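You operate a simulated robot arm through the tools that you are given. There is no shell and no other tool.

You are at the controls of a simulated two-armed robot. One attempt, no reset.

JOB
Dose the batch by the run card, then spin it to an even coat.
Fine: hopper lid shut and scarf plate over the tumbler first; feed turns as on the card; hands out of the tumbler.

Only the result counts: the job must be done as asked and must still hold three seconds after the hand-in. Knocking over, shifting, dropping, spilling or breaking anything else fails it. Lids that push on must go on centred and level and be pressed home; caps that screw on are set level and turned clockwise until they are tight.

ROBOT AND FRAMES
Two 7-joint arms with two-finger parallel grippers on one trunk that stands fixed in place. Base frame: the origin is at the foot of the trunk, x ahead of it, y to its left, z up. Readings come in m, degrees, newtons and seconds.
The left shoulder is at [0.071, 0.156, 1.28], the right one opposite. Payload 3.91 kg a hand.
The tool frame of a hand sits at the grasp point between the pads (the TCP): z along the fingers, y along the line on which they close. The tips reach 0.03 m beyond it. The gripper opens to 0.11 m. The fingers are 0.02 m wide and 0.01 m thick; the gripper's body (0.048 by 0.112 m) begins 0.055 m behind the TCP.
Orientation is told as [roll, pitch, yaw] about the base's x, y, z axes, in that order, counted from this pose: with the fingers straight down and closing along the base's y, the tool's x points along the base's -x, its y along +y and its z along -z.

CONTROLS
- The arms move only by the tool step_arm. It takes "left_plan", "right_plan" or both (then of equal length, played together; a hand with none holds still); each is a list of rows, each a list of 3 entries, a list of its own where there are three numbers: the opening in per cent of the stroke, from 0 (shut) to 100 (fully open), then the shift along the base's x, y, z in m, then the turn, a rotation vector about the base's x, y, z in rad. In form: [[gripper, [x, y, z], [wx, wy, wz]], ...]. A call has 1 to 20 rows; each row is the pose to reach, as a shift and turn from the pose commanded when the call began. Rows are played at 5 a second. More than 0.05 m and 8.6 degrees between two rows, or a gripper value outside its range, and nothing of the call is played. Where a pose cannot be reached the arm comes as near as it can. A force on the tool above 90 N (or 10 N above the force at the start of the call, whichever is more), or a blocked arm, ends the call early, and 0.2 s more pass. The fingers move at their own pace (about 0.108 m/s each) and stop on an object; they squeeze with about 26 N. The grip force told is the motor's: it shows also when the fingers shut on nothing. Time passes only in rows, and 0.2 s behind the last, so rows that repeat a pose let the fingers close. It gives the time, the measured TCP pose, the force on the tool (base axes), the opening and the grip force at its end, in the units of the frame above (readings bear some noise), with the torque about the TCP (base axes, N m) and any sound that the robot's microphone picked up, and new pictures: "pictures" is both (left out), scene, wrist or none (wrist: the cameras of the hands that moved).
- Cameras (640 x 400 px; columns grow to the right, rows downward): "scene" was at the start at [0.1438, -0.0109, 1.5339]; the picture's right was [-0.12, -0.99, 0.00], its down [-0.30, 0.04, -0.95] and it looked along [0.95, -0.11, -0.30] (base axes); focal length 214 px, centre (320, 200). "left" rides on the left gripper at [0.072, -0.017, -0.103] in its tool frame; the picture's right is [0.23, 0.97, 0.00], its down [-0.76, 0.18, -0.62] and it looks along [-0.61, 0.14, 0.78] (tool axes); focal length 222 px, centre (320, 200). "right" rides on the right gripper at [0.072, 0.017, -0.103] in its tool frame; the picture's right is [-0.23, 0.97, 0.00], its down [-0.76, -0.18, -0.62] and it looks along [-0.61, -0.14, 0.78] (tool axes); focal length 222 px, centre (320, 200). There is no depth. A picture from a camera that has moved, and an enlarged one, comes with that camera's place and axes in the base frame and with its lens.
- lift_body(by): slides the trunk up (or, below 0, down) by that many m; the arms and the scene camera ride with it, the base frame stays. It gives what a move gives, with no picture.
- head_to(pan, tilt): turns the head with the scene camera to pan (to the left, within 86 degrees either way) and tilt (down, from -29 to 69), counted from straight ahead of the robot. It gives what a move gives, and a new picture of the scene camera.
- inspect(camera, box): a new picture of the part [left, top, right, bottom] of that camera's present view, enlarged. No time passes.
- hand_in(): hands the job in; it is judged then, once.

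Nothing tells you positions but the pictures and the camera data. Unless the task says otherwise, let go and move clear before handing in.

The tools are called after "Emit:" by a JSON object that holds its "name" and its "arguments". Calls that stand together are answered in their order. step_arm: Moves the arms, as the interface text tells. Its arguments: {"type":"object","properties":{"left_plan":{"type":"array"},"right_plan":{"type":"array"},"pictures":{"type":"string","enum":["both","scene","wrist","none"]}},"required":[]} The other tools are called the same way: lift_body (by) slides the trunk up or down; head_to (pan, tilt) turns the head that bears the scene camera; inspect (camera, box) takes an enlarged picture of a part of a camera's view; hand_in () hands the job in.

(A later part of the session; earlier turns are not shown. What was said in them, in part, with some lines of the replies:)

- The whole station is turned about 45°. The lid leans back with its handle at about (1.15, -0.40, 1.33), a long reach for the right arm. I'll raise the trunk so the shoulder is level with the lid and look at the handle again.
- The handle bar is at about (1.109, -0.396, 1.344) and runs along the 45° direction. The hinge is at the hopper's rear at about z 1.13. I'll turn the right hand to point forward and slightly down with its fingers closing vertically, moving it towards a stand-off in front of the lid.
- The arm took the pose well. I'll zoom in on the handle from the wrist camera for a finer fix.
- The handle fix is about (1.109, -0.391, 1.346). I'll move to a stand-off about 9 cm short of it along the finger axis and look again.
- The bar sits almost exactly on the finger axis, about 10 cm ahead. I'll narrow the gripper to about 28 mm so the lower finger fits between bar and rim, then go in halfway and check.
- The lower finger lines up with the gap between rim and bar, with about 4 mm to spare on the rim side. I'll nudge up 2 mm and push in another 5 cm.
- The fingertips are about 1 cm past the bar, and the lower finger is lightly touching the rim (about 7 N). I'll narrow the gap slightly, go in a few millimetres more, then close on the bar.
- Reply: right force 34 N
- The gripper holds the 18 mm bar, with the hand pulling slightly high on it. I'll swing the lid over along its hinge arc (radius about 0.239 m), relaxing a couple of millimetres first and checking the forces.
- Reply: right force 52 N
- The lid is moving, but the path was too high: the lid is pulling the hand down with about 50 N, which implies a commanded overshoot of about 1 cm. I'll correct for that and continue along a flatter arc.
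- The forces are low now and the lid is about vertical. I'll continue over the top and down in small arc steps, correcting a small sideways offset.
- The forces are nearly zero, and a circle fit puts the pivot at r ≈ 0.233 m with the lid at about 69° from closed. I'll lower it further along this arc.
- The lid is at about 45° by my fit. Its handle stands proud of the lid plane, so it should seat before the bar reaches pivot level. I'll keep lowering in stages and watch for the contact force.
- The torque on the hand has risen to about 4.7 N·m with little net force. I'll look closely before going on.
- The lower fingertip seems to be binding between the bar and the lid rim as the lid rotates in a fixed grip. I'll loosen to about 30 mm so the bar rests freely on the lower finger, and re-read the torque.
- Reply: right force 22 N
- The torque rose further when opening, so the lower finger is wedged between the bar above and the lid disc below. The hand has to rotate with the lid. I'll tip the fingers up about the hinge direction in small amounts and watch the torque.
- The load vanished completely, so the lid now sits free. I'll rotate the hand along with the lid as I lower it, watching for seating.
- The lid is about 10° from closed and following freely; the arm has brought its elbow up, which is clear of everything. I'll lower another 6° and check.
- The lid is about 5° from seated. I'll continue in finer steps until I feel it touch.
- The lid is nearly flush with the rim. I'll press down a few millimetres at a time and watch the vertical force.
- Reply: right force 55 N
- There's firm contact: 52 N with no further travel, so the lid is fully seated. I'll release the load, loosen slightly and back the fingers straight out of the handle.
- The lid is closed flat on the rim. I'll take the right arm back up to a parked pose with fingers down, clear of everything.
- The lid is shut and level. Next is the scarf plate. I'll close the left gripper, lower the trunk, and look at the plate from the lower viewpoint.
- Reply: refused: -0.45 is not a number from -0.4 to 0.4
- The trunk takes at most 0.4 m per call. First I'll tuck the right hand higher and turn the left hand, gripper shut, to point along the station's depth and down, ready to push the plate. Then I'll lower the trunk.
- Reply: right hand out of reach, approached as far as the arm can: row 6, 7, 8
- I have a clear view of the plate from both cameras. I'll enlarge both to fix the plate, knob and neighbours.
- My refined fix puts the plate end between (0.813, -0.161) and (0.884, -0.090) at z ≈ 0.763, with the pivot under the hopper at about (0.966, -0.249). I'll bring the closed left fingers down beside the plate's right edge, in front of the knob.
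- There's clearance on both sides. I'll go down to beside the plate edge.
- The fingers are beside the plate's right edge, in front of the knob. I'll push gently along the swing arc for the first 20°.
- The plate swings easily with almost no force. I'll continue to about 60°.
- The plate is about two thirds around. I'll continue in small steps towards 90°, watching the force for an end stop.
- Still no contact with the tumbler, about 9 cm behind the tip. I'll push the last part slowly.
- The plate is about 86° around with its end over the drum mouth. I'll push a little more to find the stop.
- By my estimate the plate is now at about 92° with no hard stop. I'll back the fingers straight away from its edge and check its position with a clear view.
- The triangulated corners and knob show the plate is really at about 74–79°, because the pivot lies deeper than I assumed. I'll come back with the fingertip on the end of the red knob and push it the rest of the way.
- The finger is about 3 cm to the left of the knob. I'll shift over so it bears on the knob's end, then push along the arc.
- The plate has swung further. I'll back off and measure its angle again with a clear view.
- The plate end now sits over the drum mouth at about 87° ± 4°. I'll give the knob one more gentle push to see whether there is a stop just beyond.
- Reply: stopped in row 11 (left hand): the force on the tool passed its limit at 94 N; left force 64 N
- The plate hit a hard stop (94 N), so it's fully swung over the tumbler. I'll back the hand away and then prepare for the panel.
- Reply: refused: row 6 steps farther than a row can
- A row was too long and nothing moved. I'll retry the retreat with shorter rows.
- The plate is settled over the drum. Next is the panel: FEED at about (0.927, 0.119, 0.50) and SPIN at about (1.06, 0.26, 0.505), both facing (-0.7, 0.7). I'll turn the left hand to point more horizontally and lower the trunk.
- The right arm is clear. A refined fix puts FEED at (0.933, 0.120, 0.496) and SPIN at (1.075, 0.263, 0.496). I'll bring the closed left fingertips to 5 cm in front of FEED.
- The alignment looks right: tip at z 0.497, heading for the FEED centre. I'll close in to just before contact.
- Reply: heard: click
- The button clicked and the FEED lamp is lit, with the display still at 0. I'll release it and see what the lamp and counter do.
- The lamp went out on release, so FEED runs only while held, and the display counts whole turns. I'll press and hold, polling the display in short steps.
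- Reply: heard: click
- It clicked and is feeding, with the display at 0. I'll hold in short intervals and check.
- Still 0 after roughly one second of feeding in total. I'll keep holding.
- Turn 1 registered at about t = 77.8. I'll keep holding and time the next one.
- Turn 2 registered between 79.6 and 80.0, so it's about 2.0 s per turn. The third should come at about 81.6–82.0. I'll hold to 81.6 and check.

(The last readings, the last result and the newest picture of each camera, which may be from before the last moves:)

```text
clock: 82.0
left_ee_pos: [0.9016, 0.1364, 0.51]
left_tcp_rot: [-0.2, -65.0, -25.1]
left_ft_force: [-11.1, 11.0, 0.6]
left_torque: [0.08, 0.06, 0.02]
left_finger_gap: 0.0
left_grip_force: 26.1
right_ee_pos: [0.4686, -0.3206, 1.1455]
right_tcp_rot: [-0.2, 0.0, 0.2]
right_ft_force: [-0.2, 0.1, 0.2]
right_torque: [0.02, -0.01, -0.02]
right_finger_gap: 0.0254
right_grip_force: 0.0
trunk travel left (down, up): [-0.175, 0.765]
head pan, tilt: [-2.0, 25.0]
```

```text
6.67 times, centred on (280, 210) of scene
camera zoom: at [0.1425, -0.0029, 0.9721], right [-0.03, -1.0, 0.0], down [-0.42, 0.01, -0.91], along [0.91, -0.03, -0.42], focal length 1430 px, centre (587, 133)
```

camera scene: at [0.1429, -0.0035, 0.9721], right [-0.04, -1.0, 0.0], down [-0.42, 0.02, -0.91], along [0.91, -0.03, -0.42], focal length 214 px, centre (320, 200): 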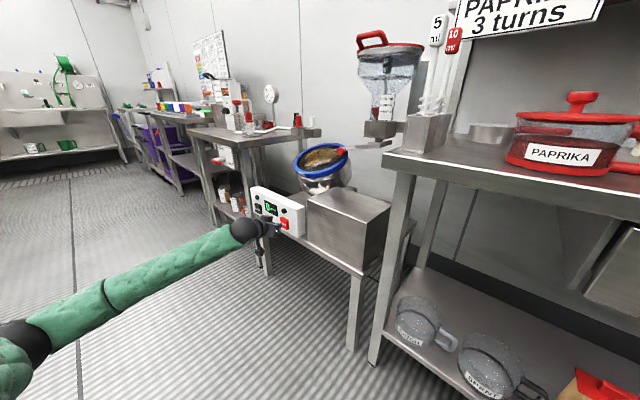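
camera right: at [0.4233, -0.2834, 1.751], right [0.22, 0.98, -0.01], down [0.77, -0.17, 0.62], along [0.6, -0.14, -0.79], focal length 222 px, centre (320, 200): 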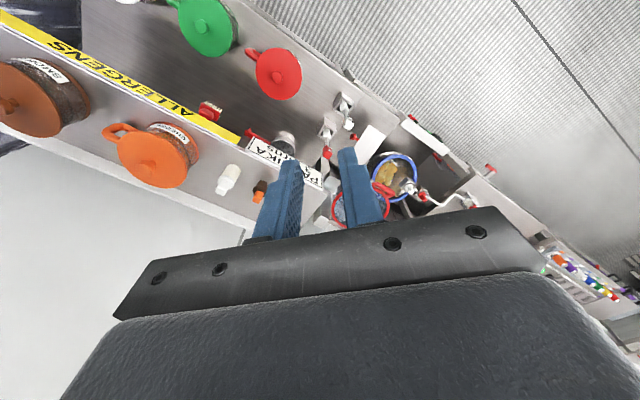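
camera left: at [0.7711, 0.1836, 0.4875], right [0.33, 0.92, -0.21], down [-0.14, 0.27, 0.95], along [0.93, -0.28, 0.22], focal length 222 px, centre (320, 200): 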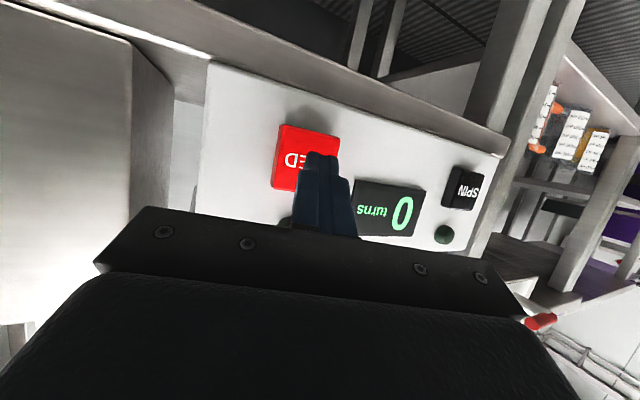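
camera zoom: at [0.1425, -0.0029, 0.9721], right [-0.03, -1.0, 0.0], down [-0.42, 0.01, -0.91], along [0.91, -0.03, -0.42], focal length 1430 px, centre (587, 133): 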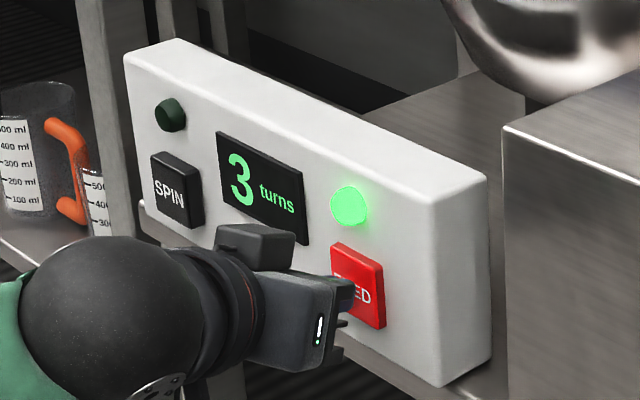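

Three turns are showing, so I'm releasing FEED now.

Emit:
{"name": "step_arm", "arguments": {"left_plan": [[0, [-0.03, 0.03, 0], [0, 0, 0]]], "pictures": "none"}}

Emit:
{"name": "inspect", "arguments": {"camera": "scene", "box": [240, 180, 320, 240]}}

Emit:
{"name": "inspect", "arguments": {"camera": "scene", "box": [280, 20, 420, 200]}}

```text
clock: 82.4
left_ee_pos: [0.872, 0.1625, 0.5105]
left_tcp_rot: [-0.2, -65.2, -25.4]
left_ft_force: [0.5, -0.6, -0.1]
left_torque: [0.04, 0.02, 0.05]
left_finger_gap: 0.0
left_grip_force: 26.0
right_ee_pos: [0.4672, -0.321, 1.1449]
right_tcp_rot: [-0.2, -0.2, 0.1]
right_ft_force: [-0.3, -0.5, 0.5]
right_torque: [-0.01, 0.02, 0.03]
right_finger_gap: 0.0254
right_grip_force: 0.0
trunk travel left (down, up): [-0.175, 0.765]
head pan, tilt: [-2.0, 25.0]
```

```text
6.67 times, centred on (280, 210) of scene
camera zoom: at [0.1428, -0.0038, 0.9722], right [-0.04, -1.0, 0.0], down [-0.42, 0.02, -0.91], along [0.91, -0.03, -0.42], focal length 1430 px, centre (587, 133)
```

zoom: 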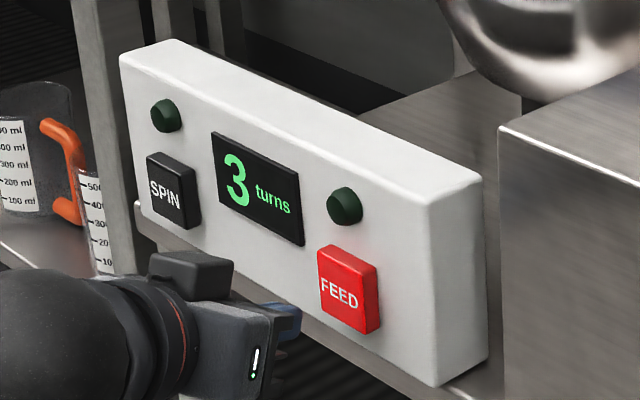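

```text
2.22 times, centred on (350, 110) of scene
camera zoom: at [0.1428, -0.0038, 0.9722], right [-0.04, -1.0, 0.0], down [-0.42, 0.02, -0.91], along [0.91, -0.03, -0.42], focal length 477 px, centre (253, 400)
```

zoom: 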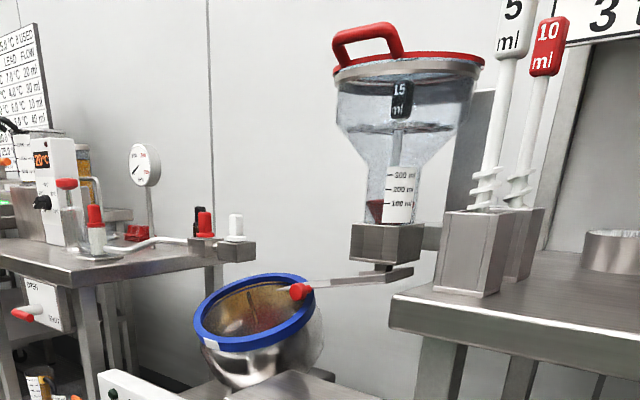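

FEED is off at 3 turns and the hopper level has dropped. Now SPIN: I'll move the fingertips along in front of the panel to stand off from it.

Emit:
{"name": "step_arm", "arguments": {"left_plan": [[0, [0.0205, 0.0209, 0], [0, 0, 0]], [0, [0.0409, 0.0419, 0], [0, 0, 0]], [0, [0.0614, 0.0628, 0], [0, 0, 0]], [0, [0.0819, 0.0837, 0], [0, 0, 0]], [0, [0.1024, 0.1046, 0], [0, 0, 0]], [0, [0.1228, 0.1256, 0], [0, 0, 0]], [0, [0.1433, 0.1465, 0], [0, 0, 0]]], "pictures": "both"}}

Emit:
{"name": "inspect", "arguments": {"camera": "left", "box": [180, 0, 500, 220]}}

Emit:
{"name": "inspect", "arguments": {"camera": "scene", "box": [240, 130, 360, 230]}}

```text
clock: 84.0
left_ee_pos: [1.0166, 0.3139, 0.5086]
left_tcp_rot: [-0.2, -65.0, -25.1]
left_ft_force: [-0.1, -0.1, 0.0]
left_torque: [-0.01, 0.01, 0.01]
left_finger_gap: 0.0
left_grip_force: 26.1
right_ee_pos: [0.4685, -0.3207, 1.1458]
right_tcp_rot: [-0.2, -0.1, 0.3]
right_ft_force: [-0.1, -0.3, 0.4]
right_torque: [-0.02, -0.01, 0.03]
right_finger_gap: 0.0253
right_grip_force: 0.1
trunk travel left (down, up): [-0.175, 0.765]
head pan, tilt: [-2.0, 25.0]
camera scene: at [0.1428, -0.0032, 0.972], right [-0.03, -1.0, 0.0], down [-0.42, 0.01, -0.91], along [0.91, -0.03, -0.42], focal length 214 px, centre (320, 200)
camera left: at [0.8964, 0.351, 0.4868], right [0.33, 0.92, -0.21], down [-0.14, 0.27, 0.95], along [0.93, -0.28, 0.22], focal length 222 px, centre (320, 200)
```

scene: 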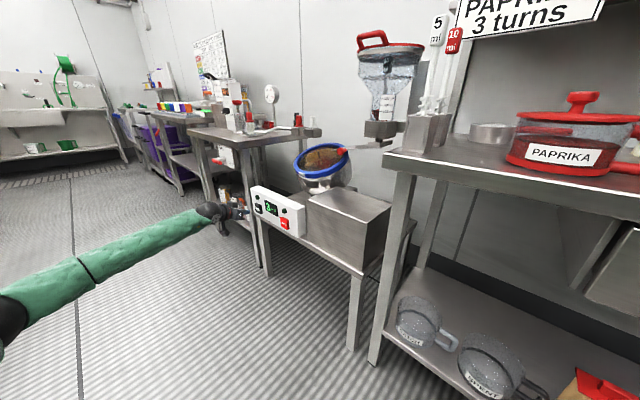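
left: 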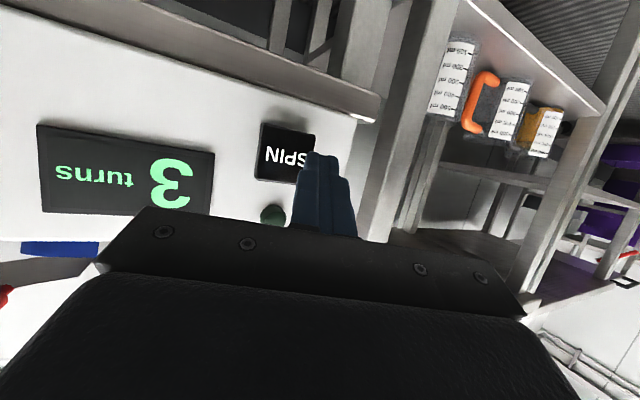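

```text
1.82 times, centred on (340, 110) of left
camera zoom: at [0.8964, 0.351, 0.4868], right [0.33, 0.92, -0.21], down [-0.14, 0.27, 0.95], along [0.93, -0.28, 0.22], focal length 404 px, centre (284, 364)
```

zoom: 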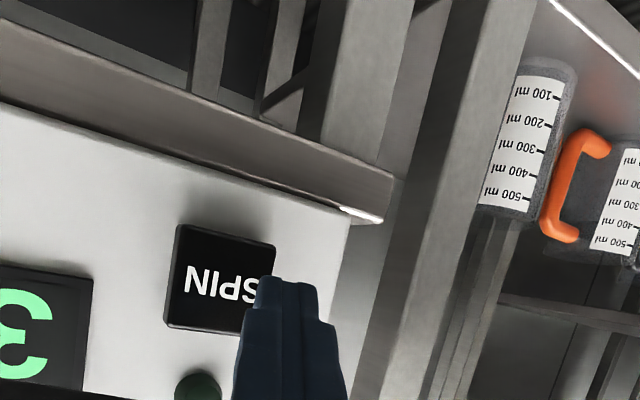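

```text
4.00 times, centred on (300, 180) of scene
camera zoom: at [0.1428, -0.0032, 0.972], right [-0.03, -1.0, 0.0], down [-0.42, 0.01, -0.91], along [0.91, -0.03, -0.42], focal length 858 px, centre (400, 280)
```

zoom: 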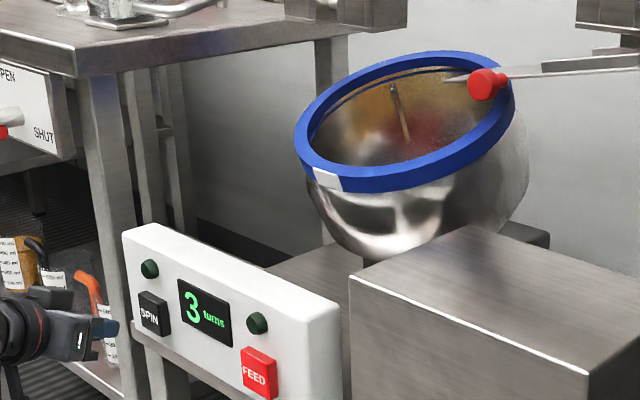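

The fingertip is in front of SPIN, about 1.2 cm left of its centre. Before spinning I want a view into the drum, so I'll move the right hand and its camera to look down into the tumbler from well outside it.

Emit:
{"name": "step_arm", "arguments": {"right_plan": [[23, [0, 0.043, 0], [0, 0, 0]], [23, [0, 0.086, 0], [0, 0, 0]], [23, [0, 0.129, 0], [0, 0, 0]], [23, [0, 0.172, 0], [0, 0, 0]], [23, [0, 0.215, 0], [0, 0, 0]], [23, [0, 0.258, 0], [0, 0, 0]], [23, [0, 0.3, 0], [0, 0, 0]], [23, [0.04, 0.3, 0], [0, 0, 0]], [23, [0.08, 0.3, 0], [0, 0, 0]], [23, [0.12, 0.3, -0.02], [0, 0, 0]], [23, [0.16, 0.3, -0.04], [0, 0, 0]]], "pictures": "both"}}

Emit:
{"name": "inspect", "arguments": {"camera": "right", "box": [240, 0, 480, 200]}}

```text
clock: 86.4
left_ee_pos: [1.0165, 0.3135, 0.5083]
left_tcp_rot: [-0.3, -65.0, -25.1]
left_ft_force: [0.3, -0.3, 0.1]
left_torque: [-0.01, -0.02, 0.0]
left_finger_gap: 0.0
left_grip_force: 26.7
right_ee_pos: [0.6304, -0.0204, 1.1042]
right_tcp_rot: [-0.1, -0.1, 0.1]
right_ft_force: [0.8, -0.8, -0.7]
right_torque: [0.02, 0.03, 0.0]
right_finger_gap: 0.0255
right_grip_force: 0.0
trunk travel left (down, up): [-0.175, 0.765]
head pan, tilt: [-2.0, 25.0]
camera scene: at [0.1434, -0.0032, 0.9719], right [-0.04, -1.0, 0.0], down [-0.42, 0.01, -0.91], along [0.91, -0.03, -0.42], focal length 214 px, centre (320, 200)
camera right: at [0.5566, -0.0025, 1.208], right [0.22, 0.97, 0.0], down [0.76, -0.17, 0.62], along [0.61, -0.14, -0.78], focal length 222 px, centre (320, 200)
```

scene: 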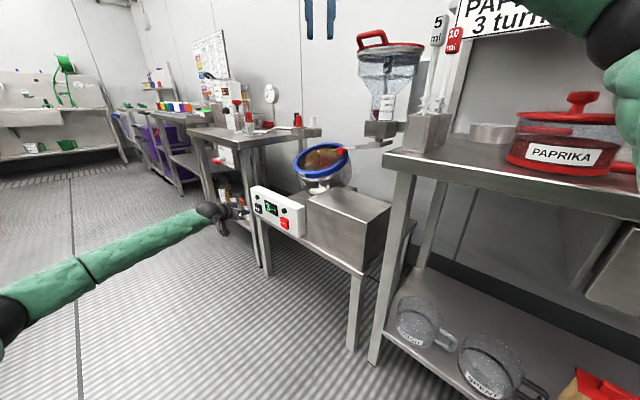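
right: 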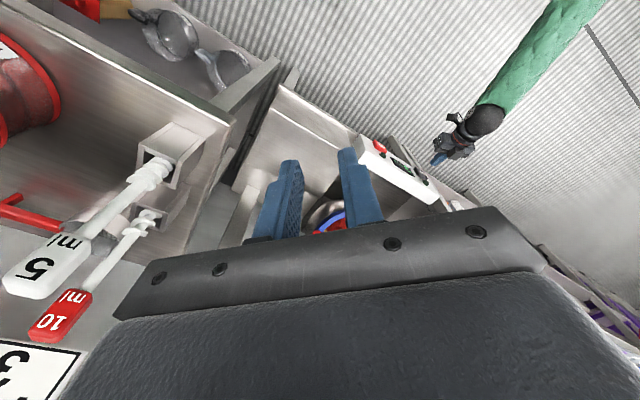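

```text
2.00 times, centred on (360, 100) of right
camera zoom: at [0.5566, -0.0025, 1.208], right [0.22, 0.97, 0.0], down [0.76, -0.17, 0.62], along [0.61, -0.14, -0.78], focal length 444 px, centre (240, 400)
```

zoom: 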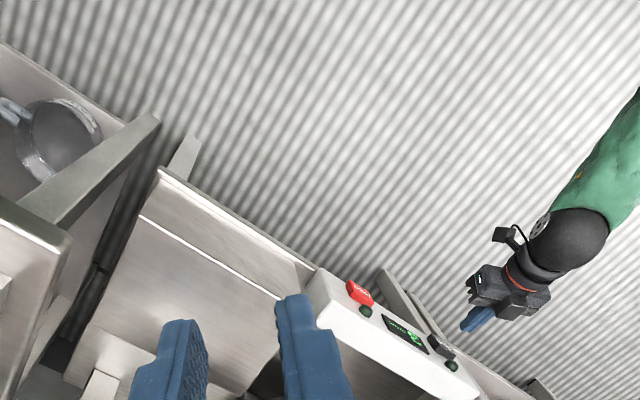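

The right camera's view is blocked by its own gripper in this pose. I'll tilt the right hand forward 40° so the camera sees the drum over the fingers.

Emit:
{"name": "step_arm", "arguments": {"right_plan": [[23, [0, 0, 0], [0, -0.14, 0]], [23, [0, 0, 0], [0, -0.279, 0]], [23, [0, 0, 0], [0, -0.419, 0]], [23, [0, 0, 0], [0, -0.559, 0]], [23, [0.02, 0, 0.02], [0, -0.698, 0]]], "pictures": "wrist"}}

Emit:
{"name": "inspect", "arguments": {"camera": "right", "box": [240, 40, 400, 160]}}

```text
clock: 87.6
left_ee_pos: [1.0155, 0.3128, 0.5129]
left_tcp_rot: [-0.1, -65.1, -25.1]
left_ft_force: [1.4, -0.1, -1.2]
left_torque: [-0.01, 0.04, 0.01]
left_finger_gap: 0.0
left_grip_force: 25.9
right_ee_pos: [0.6479, -0.0186, 1.127]
right_tcp_rot: [-0.4, -40.5, 0.2]
right_ft_force: [-0.1, 0.0, 0.2]
right_torque: [0.02, -0.01, -0.02]
right_finger_gap: 0.0254
right_grip_force: 0.0
trunk travel left (down, up): [-0.175, 0.765]
head pan, tilt: [-2.0, 25.0]
camera right: at [0.5242, -0.0023, 1.159], right [0.17, 0.97, 0.14], down [0.18, -0.17, 0.97], along [0.97, -0.14, -0.2], focal length 222 px, centre (320, 200)
```

right: 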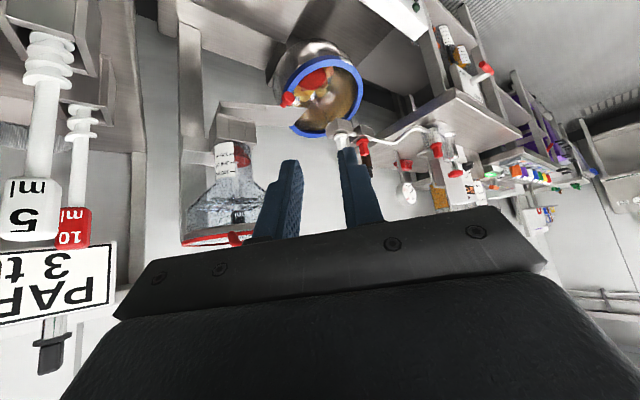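

```text
3.33 times, centred on (320, 100) of right
camera zoom: at [0.5242, -0.0023, 1.159], right [0.17, 0.97, 0.14], down [0.18, -0.17, 0.97], along [0.97, -0.14, -0.2], focal length 740 px, centre (320, 533)
```

zoom: 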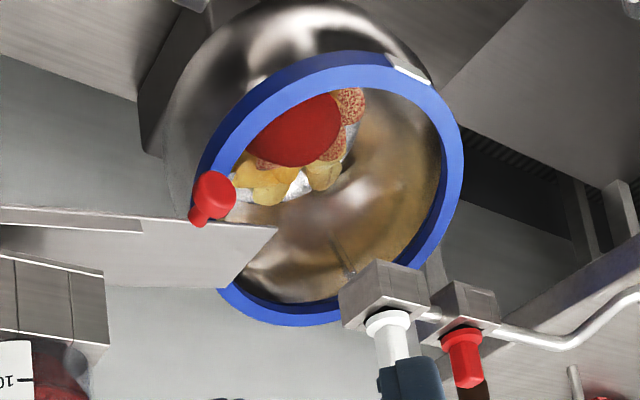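

I can now see the drum clearly: a red paprika heap sits on the pale chips. I'll centre on SPIN and press it.

Emit:
{"name": "step_arm", "arguments": {"left_plan": [[0, [-0.0085, -0.0085, -0.002], [0, 0, 0]], [0, [0.0057, -0.0227, -0.002], [0, 0, 0]], [0, [0.0162, -0.0332, -0.002], [0, 0, 0]], [0, [0.0219, -0.0389, -0.002], [0, 0, 0]]], "pictures": "none"}}

Emit:
{"name": "inspect", "arguments": {"camera": "scene", "box": [220, 170, 340, 250]}}

Emit:
{"name": "inspect", "arguments": {"camera": "right", "box": [240, 40, 400, 160]}}

Emit:
{"name": "inspect", "arguments": {"camera": "left", "box": [180, 0, 500, 220]}}

```text
clock: 88.6
left_ee_pos: [1.0369, 0.2747, 0.5092]
left_tcp_rot: [-0.1, -65.2, -25.2]
left_ft_force: [-0.9, 2.2, -0.2]
left_torque: [0.01, 0.0, 0.04]
left_finger_gap: 0.0005
left_grip_force: 26.7
right_ee_pos: [0.6466, -0.0196, 1.1257]
right_tcp_rot: [-0.3, -40.2, 0.3]
right_ft_force: [0.7, 0.2, 0.3]
right_torque: [-0.03, -0.03, 0.0]
right_finger_gap: 0.0255
right_grip_force: 0.0
trunk travel left (down, up): [-0.175, 0.765]
head pan, tilt: [-2.0, 25.0]
heard: click
```

```text
5.00 times, centred on (280, 210) of scene
camera zoom: at [0.1411, -0.002, 0.9724], right [-0.03, -1.0, 0.0], down [-0.42, 0.01, -0.91], along [0.91, -0.03, -0.42], focal length 1072 px, centre (520, 150)
```

zoom: 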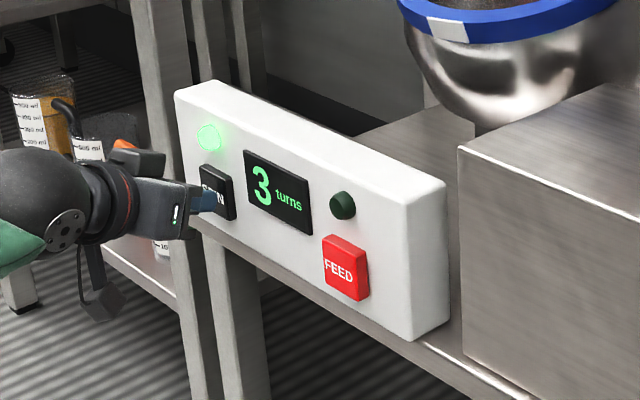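

```text
3.33 times, centred on (320, 100) of right
camera zoom: at [0.5242, -0.0014, 1.1585], right [0.17, 0.97, 0.14], down [0.18, -0.17, 0.97], along [0.97, -0.14, -0.2], focal length 740 px, centre (320, 533)
```

zoom: 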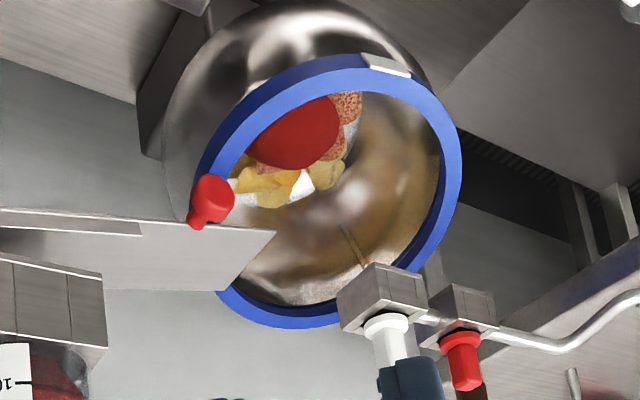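

```text
1.82 times, centred on (340, 110) of left
camera zoom: at [0.917, 0.3126, 0.4865], right [0.33, 0.92, -0.21], down [-0.15, 0.27, 0.95], along [0.93, -0.28, 0.22], focal length 404 px, centre (284, 364)
```

zoom: 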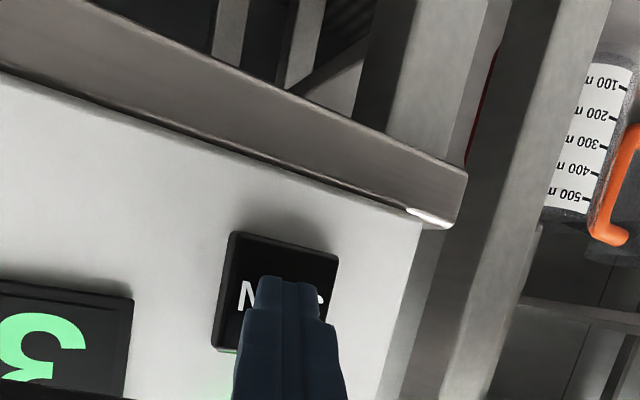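

SPIN is on and the drum is turning. I'll hold it, pressing slightly deeper so it stays on, and watch the coat.

Emit:
{"name": "step_arm", "arguments": {"left_plan": [[0, [0.0015, -0.0015, 0], [0, 0, 0]], [0, [0.0015, -0.0015, 0], [0, 0, 0]], [0, [0.0015, -0.0015, 0], [0, 0, 0]], [0, [0.0015, -0.0015, 0], [0, 0, 0]], [0, [0.0015, -0.0015, 0], [0, 0, 0]]], "pictures": "none"}}

Emit:
{"name": "inspect", "arguments": {"camera": "scene", "box": [220, 170, 340, 250]}}

Emit:
{"name": "inspect", "arguments": {"camera": "right", "box": [240, 40, 400, 160]}}

```text
clock: 89.8
left_ee_pos: [1.0388, 0.275, 0.509]
left_tcp_rot: [-0.2, -65.1, -25.0]
left_ft_force: [-8.6, 9.3, 0.2]
left_torque: [0.05, 0.03, 0.03]
left_finger_gap: 0.0
left_grip_force: 26.0
right_ee_pos: [0.6471, -0.019, 1.1266]
right_tcp_rot: [-0.4, -40.2, 0.3]
right_ft_force: [0.3, -0.1, 0.2]
right_torque: [-0.02, 0.01, -0.03]
right_finger_gap: 0.0251
right_grip_force: 0.1
trunk travel left (down, up): [-0.175, 0.765]
head pan, tilt: [-2.0, 25.0]
```

```text
5.00 times, centred on (280, 210) of scene
camera zoom: at [0.1411, -0.0018, 0.9724], right [-0.03, -1.0, 0.0], down [-0.42, 0.01, -0.91], along [0.91, -0.03, -0.42], focal length 1072 px, centre (520, 150)
```

zoom: 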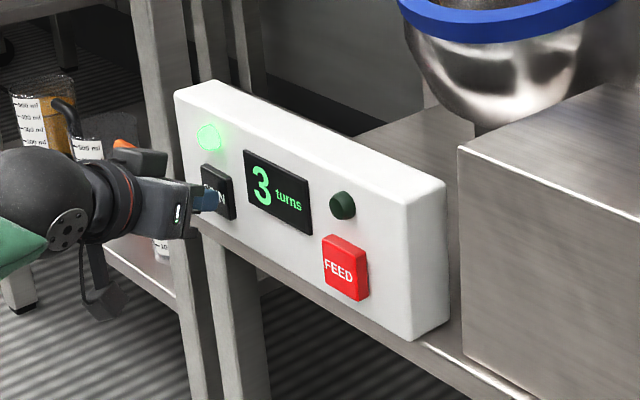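

```text
3.33 times, centred on (320, 100) of right
camera zoom: at [0.5243, -0.0012, 1.1585], right [0.17, 0.97, 0.14], down [0.18, -0.17, 0.97], along [0.97, -0.14, -0.2], focal length 740 px, centre (320, 533)
```

zoom: 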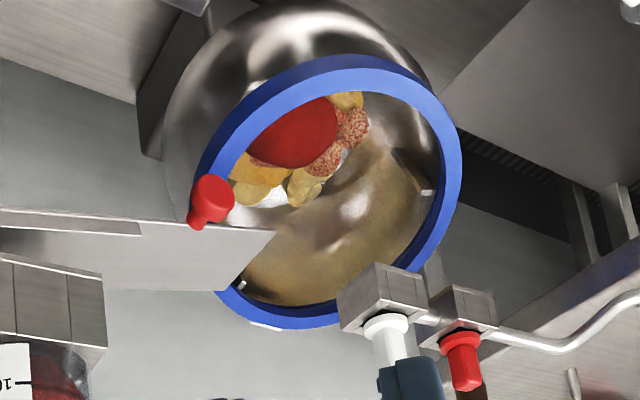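

Emit:
{"name": "step_arm", "arguments": {"left_plan": [[0, [0, 0, 0], [0, 0, 0]], [0, [0, 0, 0], [0, 0, 0]], [0, [0, 0, 0], [0, 0, 0]], [0, [0, 0, 0], [0, 0, 0]], [0, [0, 0, 0], [0, 0, 0]], [0, [0, 0, 0], [0, 0, 0]], [0, [0, 0, 0], [0, 0, 0]], [0, [0, 0, 0], [0, 0, 0]], [0, [0, 0, 0], [0, 0, 0]], [0, [0, 0, 0], [0, 0, 0]]], "pictures": "none"}}

Emit:
{"name": "inspect", "arguments": {"camera": "right", "box": [240, 40, 400, 160]}}

Emit:
{"name": "inspect", "arguments": {"camera": "scene", "box": [220, 170, 340, 250]}}

```text
clock: 92.0
left_ee_pos: [1.0382, 0.2719, 0.5098]
left_tcp_rot: [-0.2, -65.1, -24.9]
left_ft_force: [-10.2, 10.0, -0.9]
left_torque: [0.05, 0.05, 0.01]
left_finger_gap: 0.0
left_grip_force: 26.2
right_ee_pos: [0.6473, -0.019, 1.1261]
right_tcp_rot: [-0.4, -40.2, 0.3]
right_ft_force: [0.2, -0.1, 0.1]
right_torque: [-0.02, 0.01, 0.01]
right_finger_gap: 0.0255
right_grip_force: 0.0
trunk travel left (down, up): [-0.175, 0.765]
head pan, tilt: [-2.0, 25.0]
```

```text
3.33 times, centred on (320, 100) of right
camera zoom: at [0.5244, -0.0014, 1.1584], right [0.17, 0.97, 0.14], down [0.18, -0.17, 0.97], along [0.97, -0.14, -0.2], focal length 740 px, centre (320, 533)
```

zoom: 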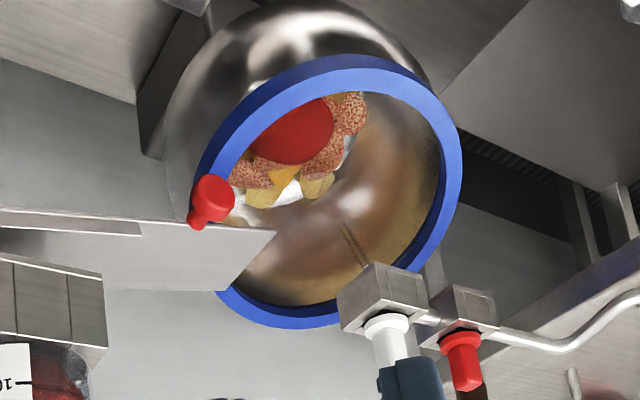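

```text
5.00 times, centred on (280, 210) of scene
camera zoom: at [0.1413, -0.0019, 0.9724], right [-0.03, -1.0, 0.0], down [-0.42, 0.01, -0.91], along [0.91, -0.03, -0.42], focal length 1072 px, centre (520, 150)
```

zoom: 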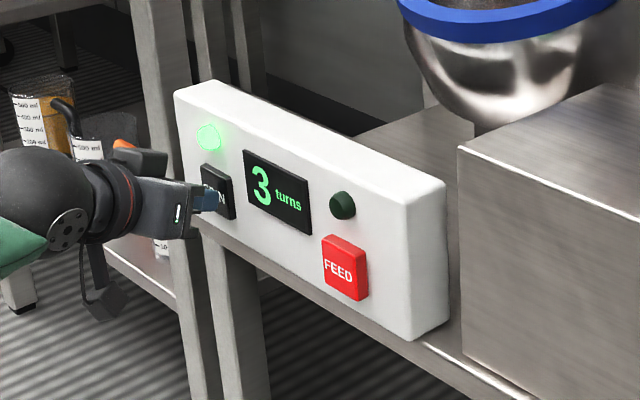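

The coat is spreading: more chips are speckled red and the heap is shrinking. I'll continue.

Emit:
{"name": "step_arm", "arguments": {"left_plan": [[0, [0, 0, 0], [0, 0, 0]], [0, [0, 0, 0], [0, 0, 0]], [0, [0, 0, 0], [0, 0, 0]], [0, [0, 0, 0], [0, 0, 0]], [0, [0, 0, 0], [0, 0, 0]], [0, [0, 0, 0], [0, 0, 0]], [0, [0, 0, 0], [0, 0, 0]], [0, [0, 0, 0], [0, 0, 0]], [0, [0, 0, 0], [0, 0, 0]], [0, [0, 0, 0], [0, 0, 0]], [0, [0, 0, 0], [0, 0, 0]], [0, [0, 0, 0], [0, 0, 0]], [0, [0, 0, 0], [0, 0, 0]], [0, [0, 0, 0], [0, 0, 0]], [0, [0, 0, 0], [0, 0, 0]]], "pictures": "none"}}

Emit:
{"name": "inspect", "arguments": {"camera": "right", "box": [240, 40, 400, 160]}}

```text
clock: 95.2
left_ee_pos: [1.0388, 0.2718, 0.5088]
left_tcp_rot: [-0.3, -65.0, -25.0]
left_ft_force: [-10.2, 10.6, -0.6]
left_torque: [0.07, 0.06, 0.03]
left_finger_gap: 0.0
left_grip_force: 26.2
right_ee_pos: [0.6479, -0.0198, 1.1259]
right_tcp_rot: [-0.4, -40.2, 0.3]
right_ft_force: [0.3, 0.9, 0.3]
right_torque: [-0.02, -0.01, -0.03]
right_finger_gap: 0.0254
right_grip_force: 0.0
trunk travel left (down, up): [-0.175, 0.765]
head pan, tilt: [-2.0, 25.0]
```

```text
3.33 times, centred on (320, 100) of right
camera zoom: at [0.5246, -0.0014, 1.1583], right [0.17, 0.97, 0.14], down [0.18, -0.17, 0.97], along [0.97, -0.14, -0.2], focal length 740 px, centre (320, 533)
```

zoom: 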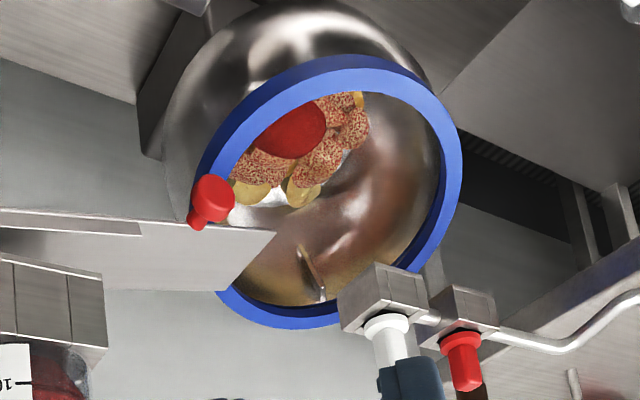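

Emit:
{"name": "step_arm", "arguments": {"left_plan": [[0, [0, 0, 0], [0, 0, 0]], [0, [0, 0, 0], [0, 0, 0]], [0, [0, 0, 0], [0, 0, 0]], [0, [0, 0, 0], [0, 0, 0]], [0, [0, 0, 0], [0, 0, 0]], [0, [0, 0, 0], [0, 0, 0]], [0, [0, 0, 0], [0, 0, 0]], [0, [0, 0, 0], [0, 0, 0]], [0, [0, 0, 0], [0, 0, 0]], [0, [0, 0, 0], [0, 0, 0]], [0, [0, 0, 0], [0, 0, 0]], [0, [0, 0, 0], [0, 0, 0]], [0, [0, 0, 0], [0, 0, 0]], [0, [0, 0, 0], [0, 0, 0]], [0, [0, 0, 0], [0, 0, 0]]], "pictures": "none"}}

Emit:
{"name": "inspect", "arguments": {"camera": "right", "box": [240, 40, 400, 160]}}

Emit:
{"name": "inspect", "arguments": {"camera": "scene", "box": [220, 130, 380, 250]}}

```text
clock: 98.4
left_ee_pos: [1.0387, 0.2728, 0.5085]
left_tcp_rot: [-0.3, -65.1, -24.9]
left_ft_force: [-11.2, 10.6, 0.1]
left_torque: [0.06, 0.02, 0.04]
left_finger_gap: 0.0001
left_grip_force: 26.1
right_ee_pos: [0.6475, -0.0194, 1.1251]
right_tcp_rot: [-0.5, -40.1, 0.3]
right_ft_force: [0.3, -0.5, 0.1]
right_torque: [-0.02, 0.01, 0.0]
right_finger_gap: 0.0254
right_grip_force: 0.0
trunk travel left (down, up): [-0.175, 0.765]
head pan, tilt: [-2.0, 25.0]
```

```text
3.33 times, centred on (320, 100) of right
camera zoom: at [0.5247, -0.0015, 1.1583], right [0.17, 0.97, 0.14], down [0.18, -0.17, 0.97], along [0.97, -0.14, -0.2], focal length 740 px, centre (320, 533)
```

zoom: 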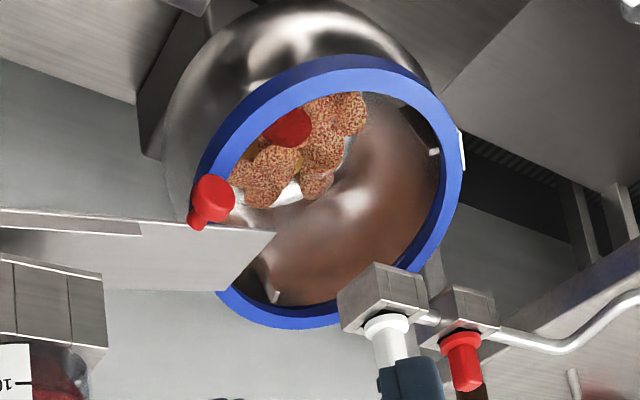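

```text
3.33 times, centred on (300, 190) of scene
camera zoom: at [0.1415, -0.002, 0.9723], right [-0.03, -1.0, 0.0], down [-0.42, 0.01, -0.91], along [0.91, -0.03, -0.42], focal length 715 px, centre (387, 233)
```

zoom: 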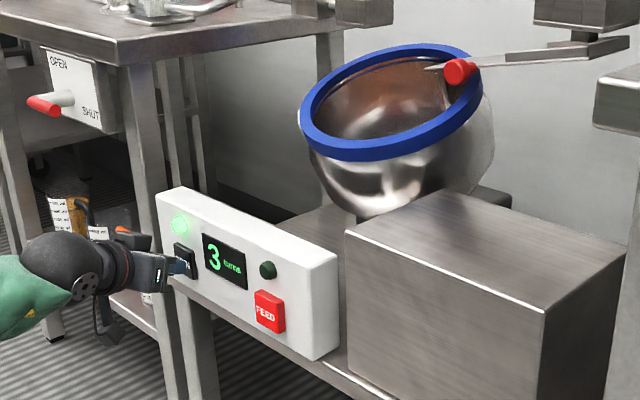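

Most chips are coated and a small heap of powder remains. I'll keep spinning.

Emit:
{"name": "step_arm", "arguments": {"left_plan": [[0, [0, 0, 0], [0, 0, 0]], [0, [0, 0, 0], [0, 0, 0]], [0, [0, 0, 0], [0, 0, 0]], [0, [0, 0, 0], [0, 0, 0]], [0, [0, 0, 0], [0, 0, 0]], [0, [0, 0, 0], [0, 0, 0]], [0, [0, 0, 0], [0, 0, 0]], [0, [0, 0, 0], [0, 0, 0]], [0, [0, 0, 0], [0, 0, 0]], [0, [0, 0, 0], [0, 0, 0]]], "pictures": "none"}}

Emit:
{"name": "inspect", "arguments": {"camera": "right", "box": [240, 40, 400, 160]}}

```text
clock: 100.6
left_ee_pos: [1.0381, 0.2722, 0.5084]
left_tcp_rot: [-0.1, -65.1, -25.1]
left_ft_force: [-10.6, 11.2, 0.1]
left_torque: [0.06, 0.04, 0.02]
left_finger_gap: 0.0
left_grip_force: 26.0
right_ee_pos: [0.6484, -0.0197, 1.1245]
right_tcp_rot: [-0.3, -40.3, 0.2]
right_ft_force: [0.7, -0.6, -0.3]
right_torque: [-0.01, 0.02, -0.01]
right_finger_gap: 0.0253
right_grip_force: 0.0
trunk travel left (down, up): [-0.175, 0.765]
head pan, tilt: [-2.0, 25.0]
```

```text
3.33 times, centred on (320, 100) of right
camera zoom: at [0.5248, -0.0015, 1.1582], right [0.17, 0.97, 0.14], down [0.18, -0.17, 0.97], along [0.97, -0.14, -0.2], focal length 740 px, centre (320, 533)
```

zoom: 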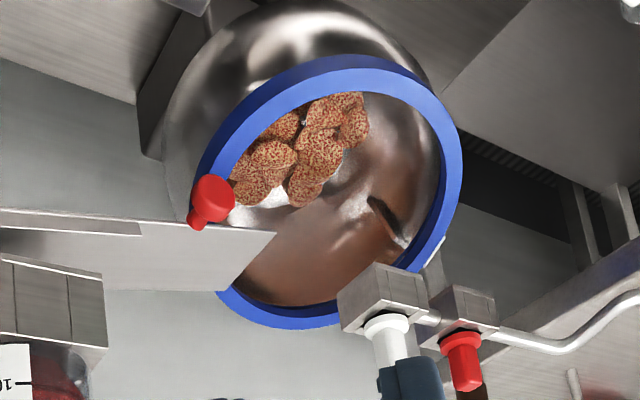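

The heap is gone and all visible chips look evenly speckled. I'll take a closer look before deciding whether to stop.

Emit:
{"name": "inspect", "arguments": {"camera": "right", "box": [285, 55, 365, 125]}}

```text
5.71 times, centred on (325, 90) of right
camera zoom: at [0.5248, -0.0015, 1.1582], right [0.17, 0.97, 0.14], down [0.18, -0.17, 0.97], along [0.97, -0.14, -0.2], focal length 1269 px, centre (291, 829)
```

zoom: 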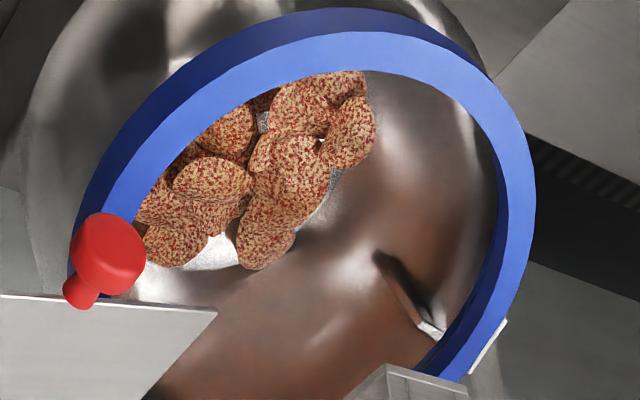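

The coat is even on all the visible chips. I'll give it about one more second for margin, then release SPIN.

Emit:
{"name": "step_arm", "arguments": {"left_plan": [[0, [0, 0, 0], [0, 0, 0]], [0, [0, 0, 0], [0, 0, 0]], [0, [0, 0, 0], [0, 0, 0]], [0, [0, 0, 0], [0, 0, 0]], [0, [0, 0, 0], [0, 0, 0]]], "pictures": "none"}}

Emit:
{"name": "inspect", "arguments": {"camera": "right", "box": [285, 55, 365, 125]}}

Emit:
{"name": "step_arm", "arguments": {"left_plan": [[0, [-0.02, 0.02, 0], [0, 0, 0]], [0, [-0.045, 0.045, 0], [0, 0, 0]], [0, [-0.07, 0.07, 0], [0, 0, 0]], [0, [-0.1, 0.1, 0], [0, 0, 0]]], "pictures": "both"}}

Emit:
{"name": "inspect", "arguments": {"camera": "right", "box": [285, 55, 365, 125]}}

Emit:
{"name": "inspect", "arguments": {"camera": "scene", "box": [220, 130, 380, 250]}}

```text
clock: 101.8
left_ee_pos: [1.0381, 0.2731, 0.5092]
left_tcp_rot: [-0.1, -65.1, -25.0]
left_ft_force: [-11.4, 10.3, 0.0]
left_torque: [0.09, 0.05, 0.03]
left_finger_gap: 0.0
left_grip_force: 26.4
right_ee_pos: [0.6485, -0.0201, 1.1264]
right_tcp_rot: [-0.3, -40.3, 0.2]
right_ft_force: [0.4, -0.2, 0.4]
right_torque: [0.01, 0.01, 0.0]
right_finger_gap: 0.0257
right_grip_force: 0.0
trunk travel left (down, up): [-0.175, 0.765]
head pan, tilt: [-2.0, 25.0]
```

```text
5.71 times, centred on (325, 90) of right
camera zoom: at [0.5249, -0.0015, 1.1582], right [0.17, 0.97, 0.14], down [0.18, -0.17, 0.97], along [0.97, -0.14, -0.2], focal length 1269 px, centre (291, 829)
```

zoom: 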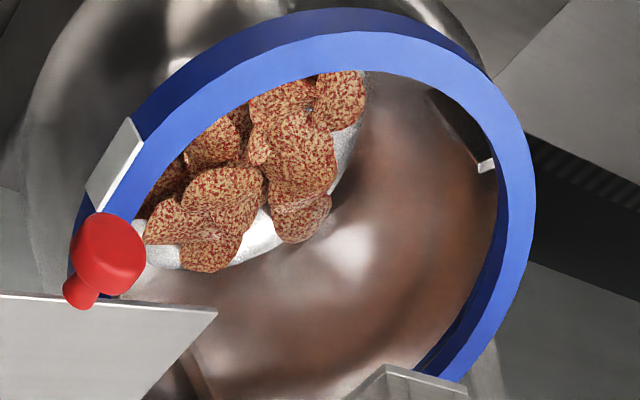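

```text
clock: 102.8
left_ee_pos: [0.9382, 0.3712, 0.5056]
left_tcp_rot: [-0.4, -65.1, -25.2]
left_ft_force: [0.0, -1.0, 1.0]
left_torque: [-0.01, -0.03, -0.03]
left_finger_gap: 0.0
left_grip_force: 26.2
right_ee_pos: [0.6488, -0.0203, 1.126]
right_tcp_rot: [-0.4, -40.2, 0.2]
right_ft_force: [1.1, -0.5, 0.5]
right_torque: [0.02, 0.02, 0.01]
right_finger_gap: 0.025
right_grip_force: 0.1
trunk travel left (down, up): [-0.175, 0.765]
head pan, tilt: [-2.0, 25.0]
camera scene: at [0.1422, -0.0023, 0.9722], right [-0.04, -1.0, 0.0], down [-0.42, 0.01, -0.91], along [0.91, -0.03, -0.42], focal length 214 px, centre (320, 200)
camera left: at [0.8191, 0.4091, 0.484], right [0.33, 0.92, -0.21], down [-0.14, 0.27, 0.95], along [0.93, -0.29, 0.22], focal length 222 px, centre (320, 200)
```

scene: 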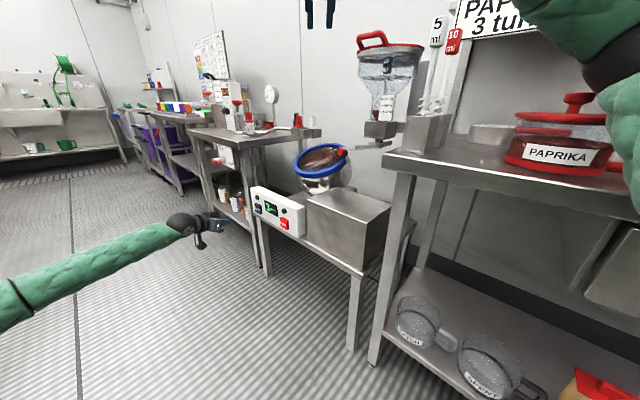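
left: 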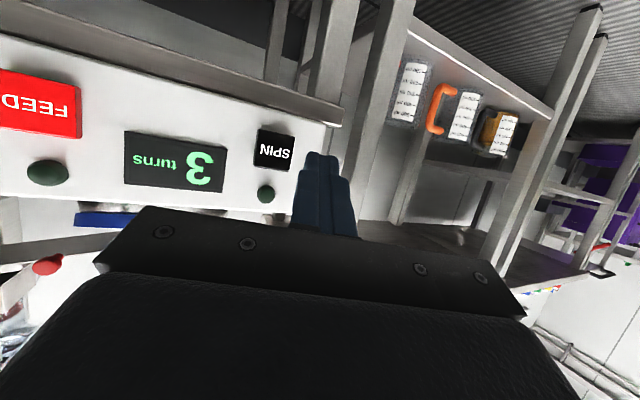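

```text
5.71 times, centred on (325, 90) of right
camera zoom: at [0.5255, -0.0023, 1.1579], right [0.17, 0.97, 0.14], down [0.18, -0.17, 0.97], along [0.97, -0.14, -0.21], focal length 1269 px, centre (291, 829)
```

zoom: 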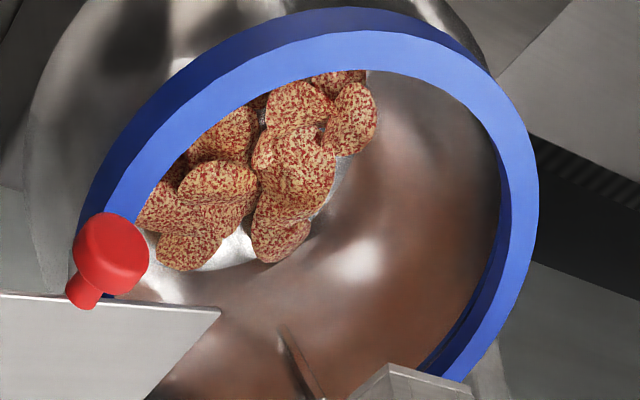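

```text
3.33 times, centred on (300, 190) of scene
camera zoom: at [0.1422, -0.0023, 0.9722], right [-0.04, -1.0, 0.0], down [-0.42, 0.01, -0.91], along [0.91, -0.03, -0.42], focal length 715 px, centre (387, 233)
```

zoom: 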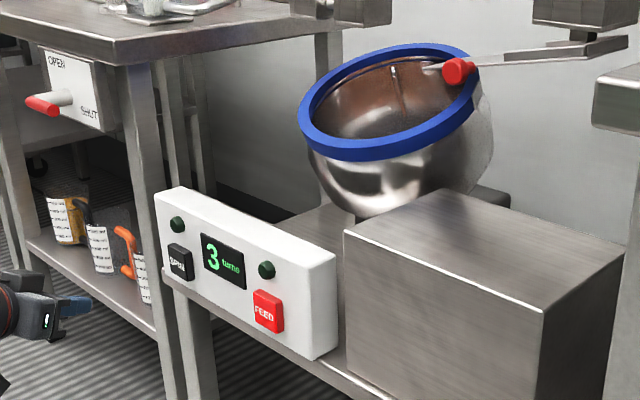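

SPIN is released, its lamp is out and the drum has stopped, with the chips evenly coated. I'll draw both hands well clear and do a last check on the lid, the plate and the surroundings.

Emit:
{"name": "step_arm", "arguments": {"left_plan": [[0, [-0.03, 0.02, 0.02], [0, 0, 0]], [0, [-0.06, 0.03, 0.05], [0, 0, 0]], [0, [-0.09, 0.04, 0.08], [0, 0, 0]], [0, [-0.12, 0.05, 0.11], [0, 0, 0]], [0, [-0.15, 0.05, 0.14], [0, 0, 0]]], "right_plan": [[23, [-0.03, 0, 0.01], [0, 0, 0]], [23, [-0.06, 0, 0.02], [0, 0, 0]], [23, [-0.09, 0, 0.03], [0, 0, 0]], [23, [-0.12, 0, 0.03], [0, 0, 0]], [23, [-0.15, 0, 0.03], [0, 0, 0]]], "pictures": "both"}}

Emit:
{"name": "lift_body", "arguments": {"by": 0.35}}

Emit:
{"name": "head_to", "arguments": {"pan": -10, "tilt": 28}}

Emit:
{"name": "inspect", "arguments": {"camera": "scene", "box": [250, 120, 410, 240]}}

Emit:
{"name": "inspect", "arguments": {"camera": "scene", "box": [200, 190, 360, 310]}}

```text
clock: 104.0
left_ee_pos: [0.7889, 0.4228, 0.6475]
left_tcp_rot: [-0.2, -65.1, -25.2]
left_ft_force: [0.5, 0.1, -0.3]
left_torque: [-0.02, 0.01, 0.02]
left_finger_gap: 0.0
left_grip_force: 25.6
right_ee_pos: [0.4987, -0.0214, 1.1556]
right_tcp_rot: [-0.3, -40.1, 0.2]
right_ft_force: [0.1, -0.6, 0.5]
right_torque: [-0.01, 0.01, -0.06]
right_finger_gap: 0.0252
right_grip_force: 0.0
trunk travel left (down, up): [-0.175, 0.765]
head pan, tilt: [-2.0, 25.0]
camera scene: at [0.1426, -0.0032, 0.9721], right [-0.04, -1.0, 0.0], down [-0.42, 0.01, -0.91], along [0.91, -0.03, -0.42], focal length 214 px, centre (320, 200)
camera right: at [0.3754, -0.0037, 1.1881], right [0.17, 0.97, 0.14], down [0.18, -0.17, 0.97], along [0.97, -0.14, -0.21], focal length 222 px, centre (320, 200)
camera left: at [0.6687, 0.4598, 0.6246], right [0.33, 0.92, -0.21], down [-0.14, 0.27, 0.95], along [0.93, -0.28, 0.22], focal length 222 px, centre (320, 200)
```

scene: 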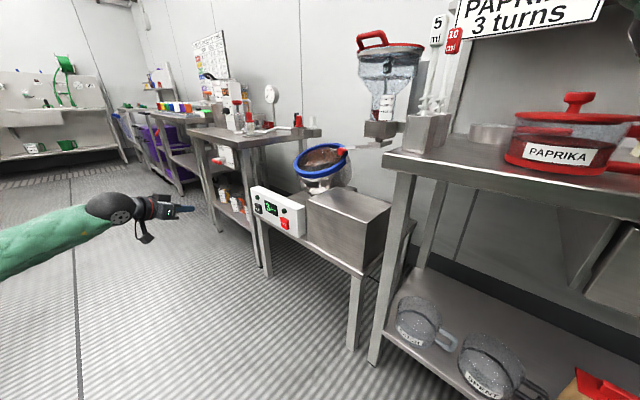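
right: 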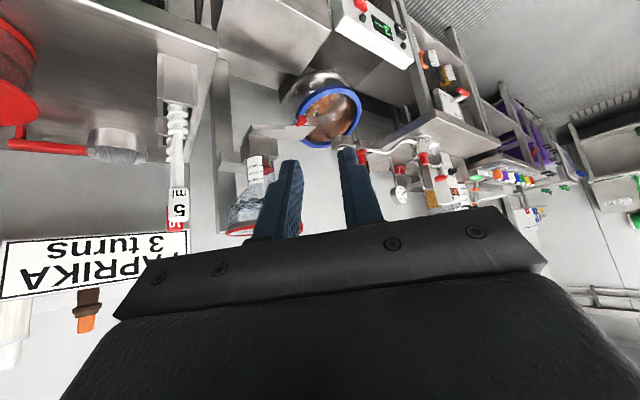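
left: 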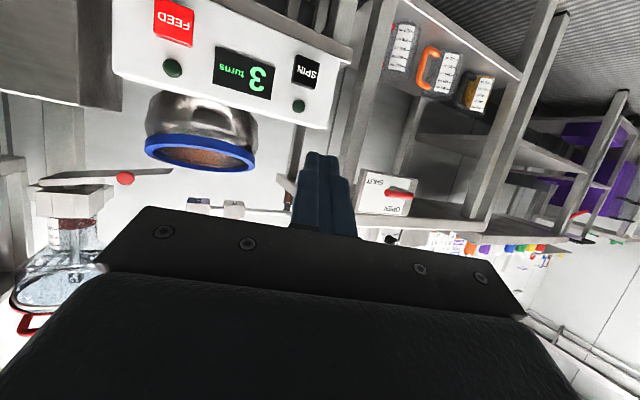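

```text
clock: 107.4
left_ee_pos: [0.7888, 0.4219, 0.997]
left_tcp_rot: [-0.2, -65.0, -25.1]
left_ft_force: [0.6, 0.7, -0.3]
left_torque: [0.04, -0.01, -0.01]
left_finger_gap: 0.0002
left_grip_force: 26.3
right_ee_pos: [0.4991, -0.0213, 1.5044]
right_tcp_rot: [-0.3, -40.1, 0.2]
right_ft_force: [-1.2, -0.2, 1.0]
right_torque: [-0.02, 0.02, 0.01]
right_finger_gap: 0.0251
right_grip_force: 0.0
trunk travel left (down, up): [-0.525, 0.415]
head pan, tilt: [-2.0, 25.0]
```

```text
clock: 108.1
left_ee_pos: [0.7893, 0.4223, 0.9968]
left_tcp_rot: [-0.1, -65.1, -25.1]
left_ft_force: [0.4, 0.3, -0.8]
left_torque: [0.03, 0.0, 0.03]
left_finger_gap: 0.0
left_grip_force: 26.0
right_ee_pos: [0.5001, -0.021, 1.5056]
right_tcp_rot: [-0.2, -40.1, 0.2]
right_ft_force: [0.2, -0.8, 0.1]
right_torque: [-0.01, -0.01, 0.0]
right_finger_gap: 0.0253
right_grip_force: 0.1
trunk travel left (down, up): [-0.525, 0.415]
head pan, tilt: [-10.0, 28.0]
camera scene: at [0.1407, -0.0155, 1.3173], right [-0.17, -0.98, 0.0], down [-0.46, 0.08, -0.88], along [0.87, -0.15, -0.47], focal length 214 px, centre (320, 200)
```

scene: 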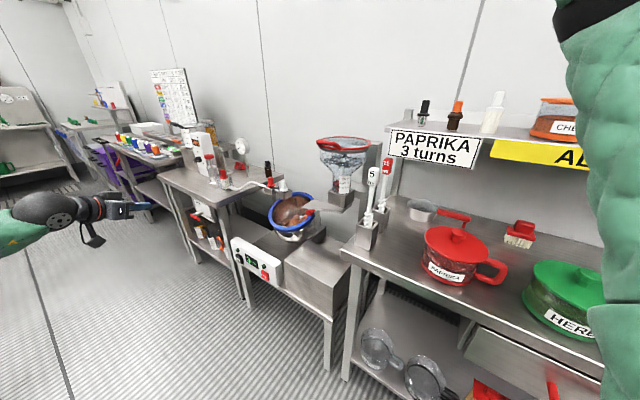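

```text
3.33 times, centred on (330, 180) of scene
camera zoom: at [0.1407, -0.0155, 1.3173], right [-0.17, -0.98, 0.0], down [-0.46, 0.08, -0.88], along [0.87, -0.15, -0.47], focal length 715 px, centre (287, 267)
```

zoom: 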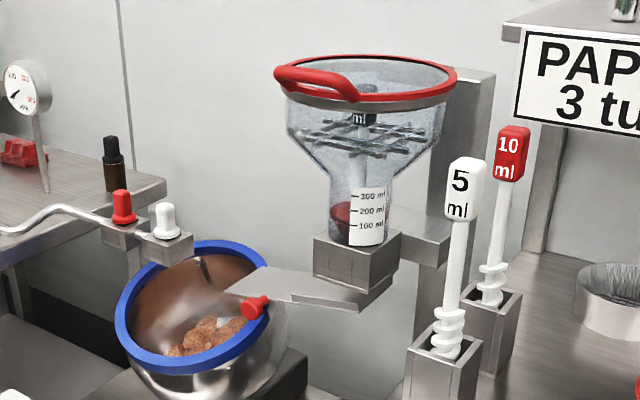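

```text
3.33 times, centred on (280, 250) of scene
camera zoom: at [0.1407, -0.0155, 1.3173], right [-0.17, -0.98, 0.0], down [-0.46, 0.08, -0.88], along [0.87, -0.15, -0.47], focal length 715 px, centre (453, 33)
```

zoom: 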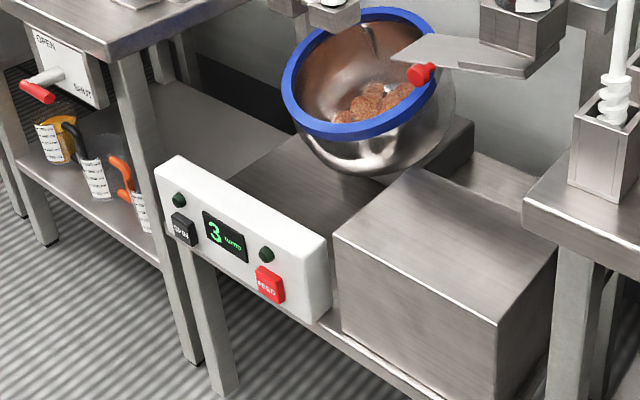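

The lid is shut and level, the scarf plate is at its stop over the drum, and the display shows 3 turns. The chips are evenly coated, both lamps are off, the drum is still, and I can see nothing spilled or moved. Both hands are well clear, so I'm handing in.

Emit:
{"name": "hand_in", "arguments": {}}

```text
The job is handed in.
```

The batch is dosed and coated as the run card asked, and I've handed the job in; I haven't seen a pass or fail result.

- **Hopper lid:** closed by its handle and pressed until it seated; it is level.
- **Scarf plate:** swung round to its stop, with its end over the tumbler mouth.
- **Feed:** the card called for paprika, 3 turns. The hopper already held red powder, which I took to be the paprika. I held FEED until the display showed 3, then released. Because the count only shows whole turns, the real figure may be a few hundredths of a turn over 3.
- **Spin:** held for about 13 seconds, until the powder heap was gone and every chip I could see was evenly speckled. I could only judge the chips visible from above.
- **Final state:** both lamps were off, the drum was still, and both hands were well clear of the tumbler. I saw nothing spilled or moved in the last pictures.

While I was finding the plate's stop, the push briefly reached 94 N and the move cut out. The plate looked the same before and after.
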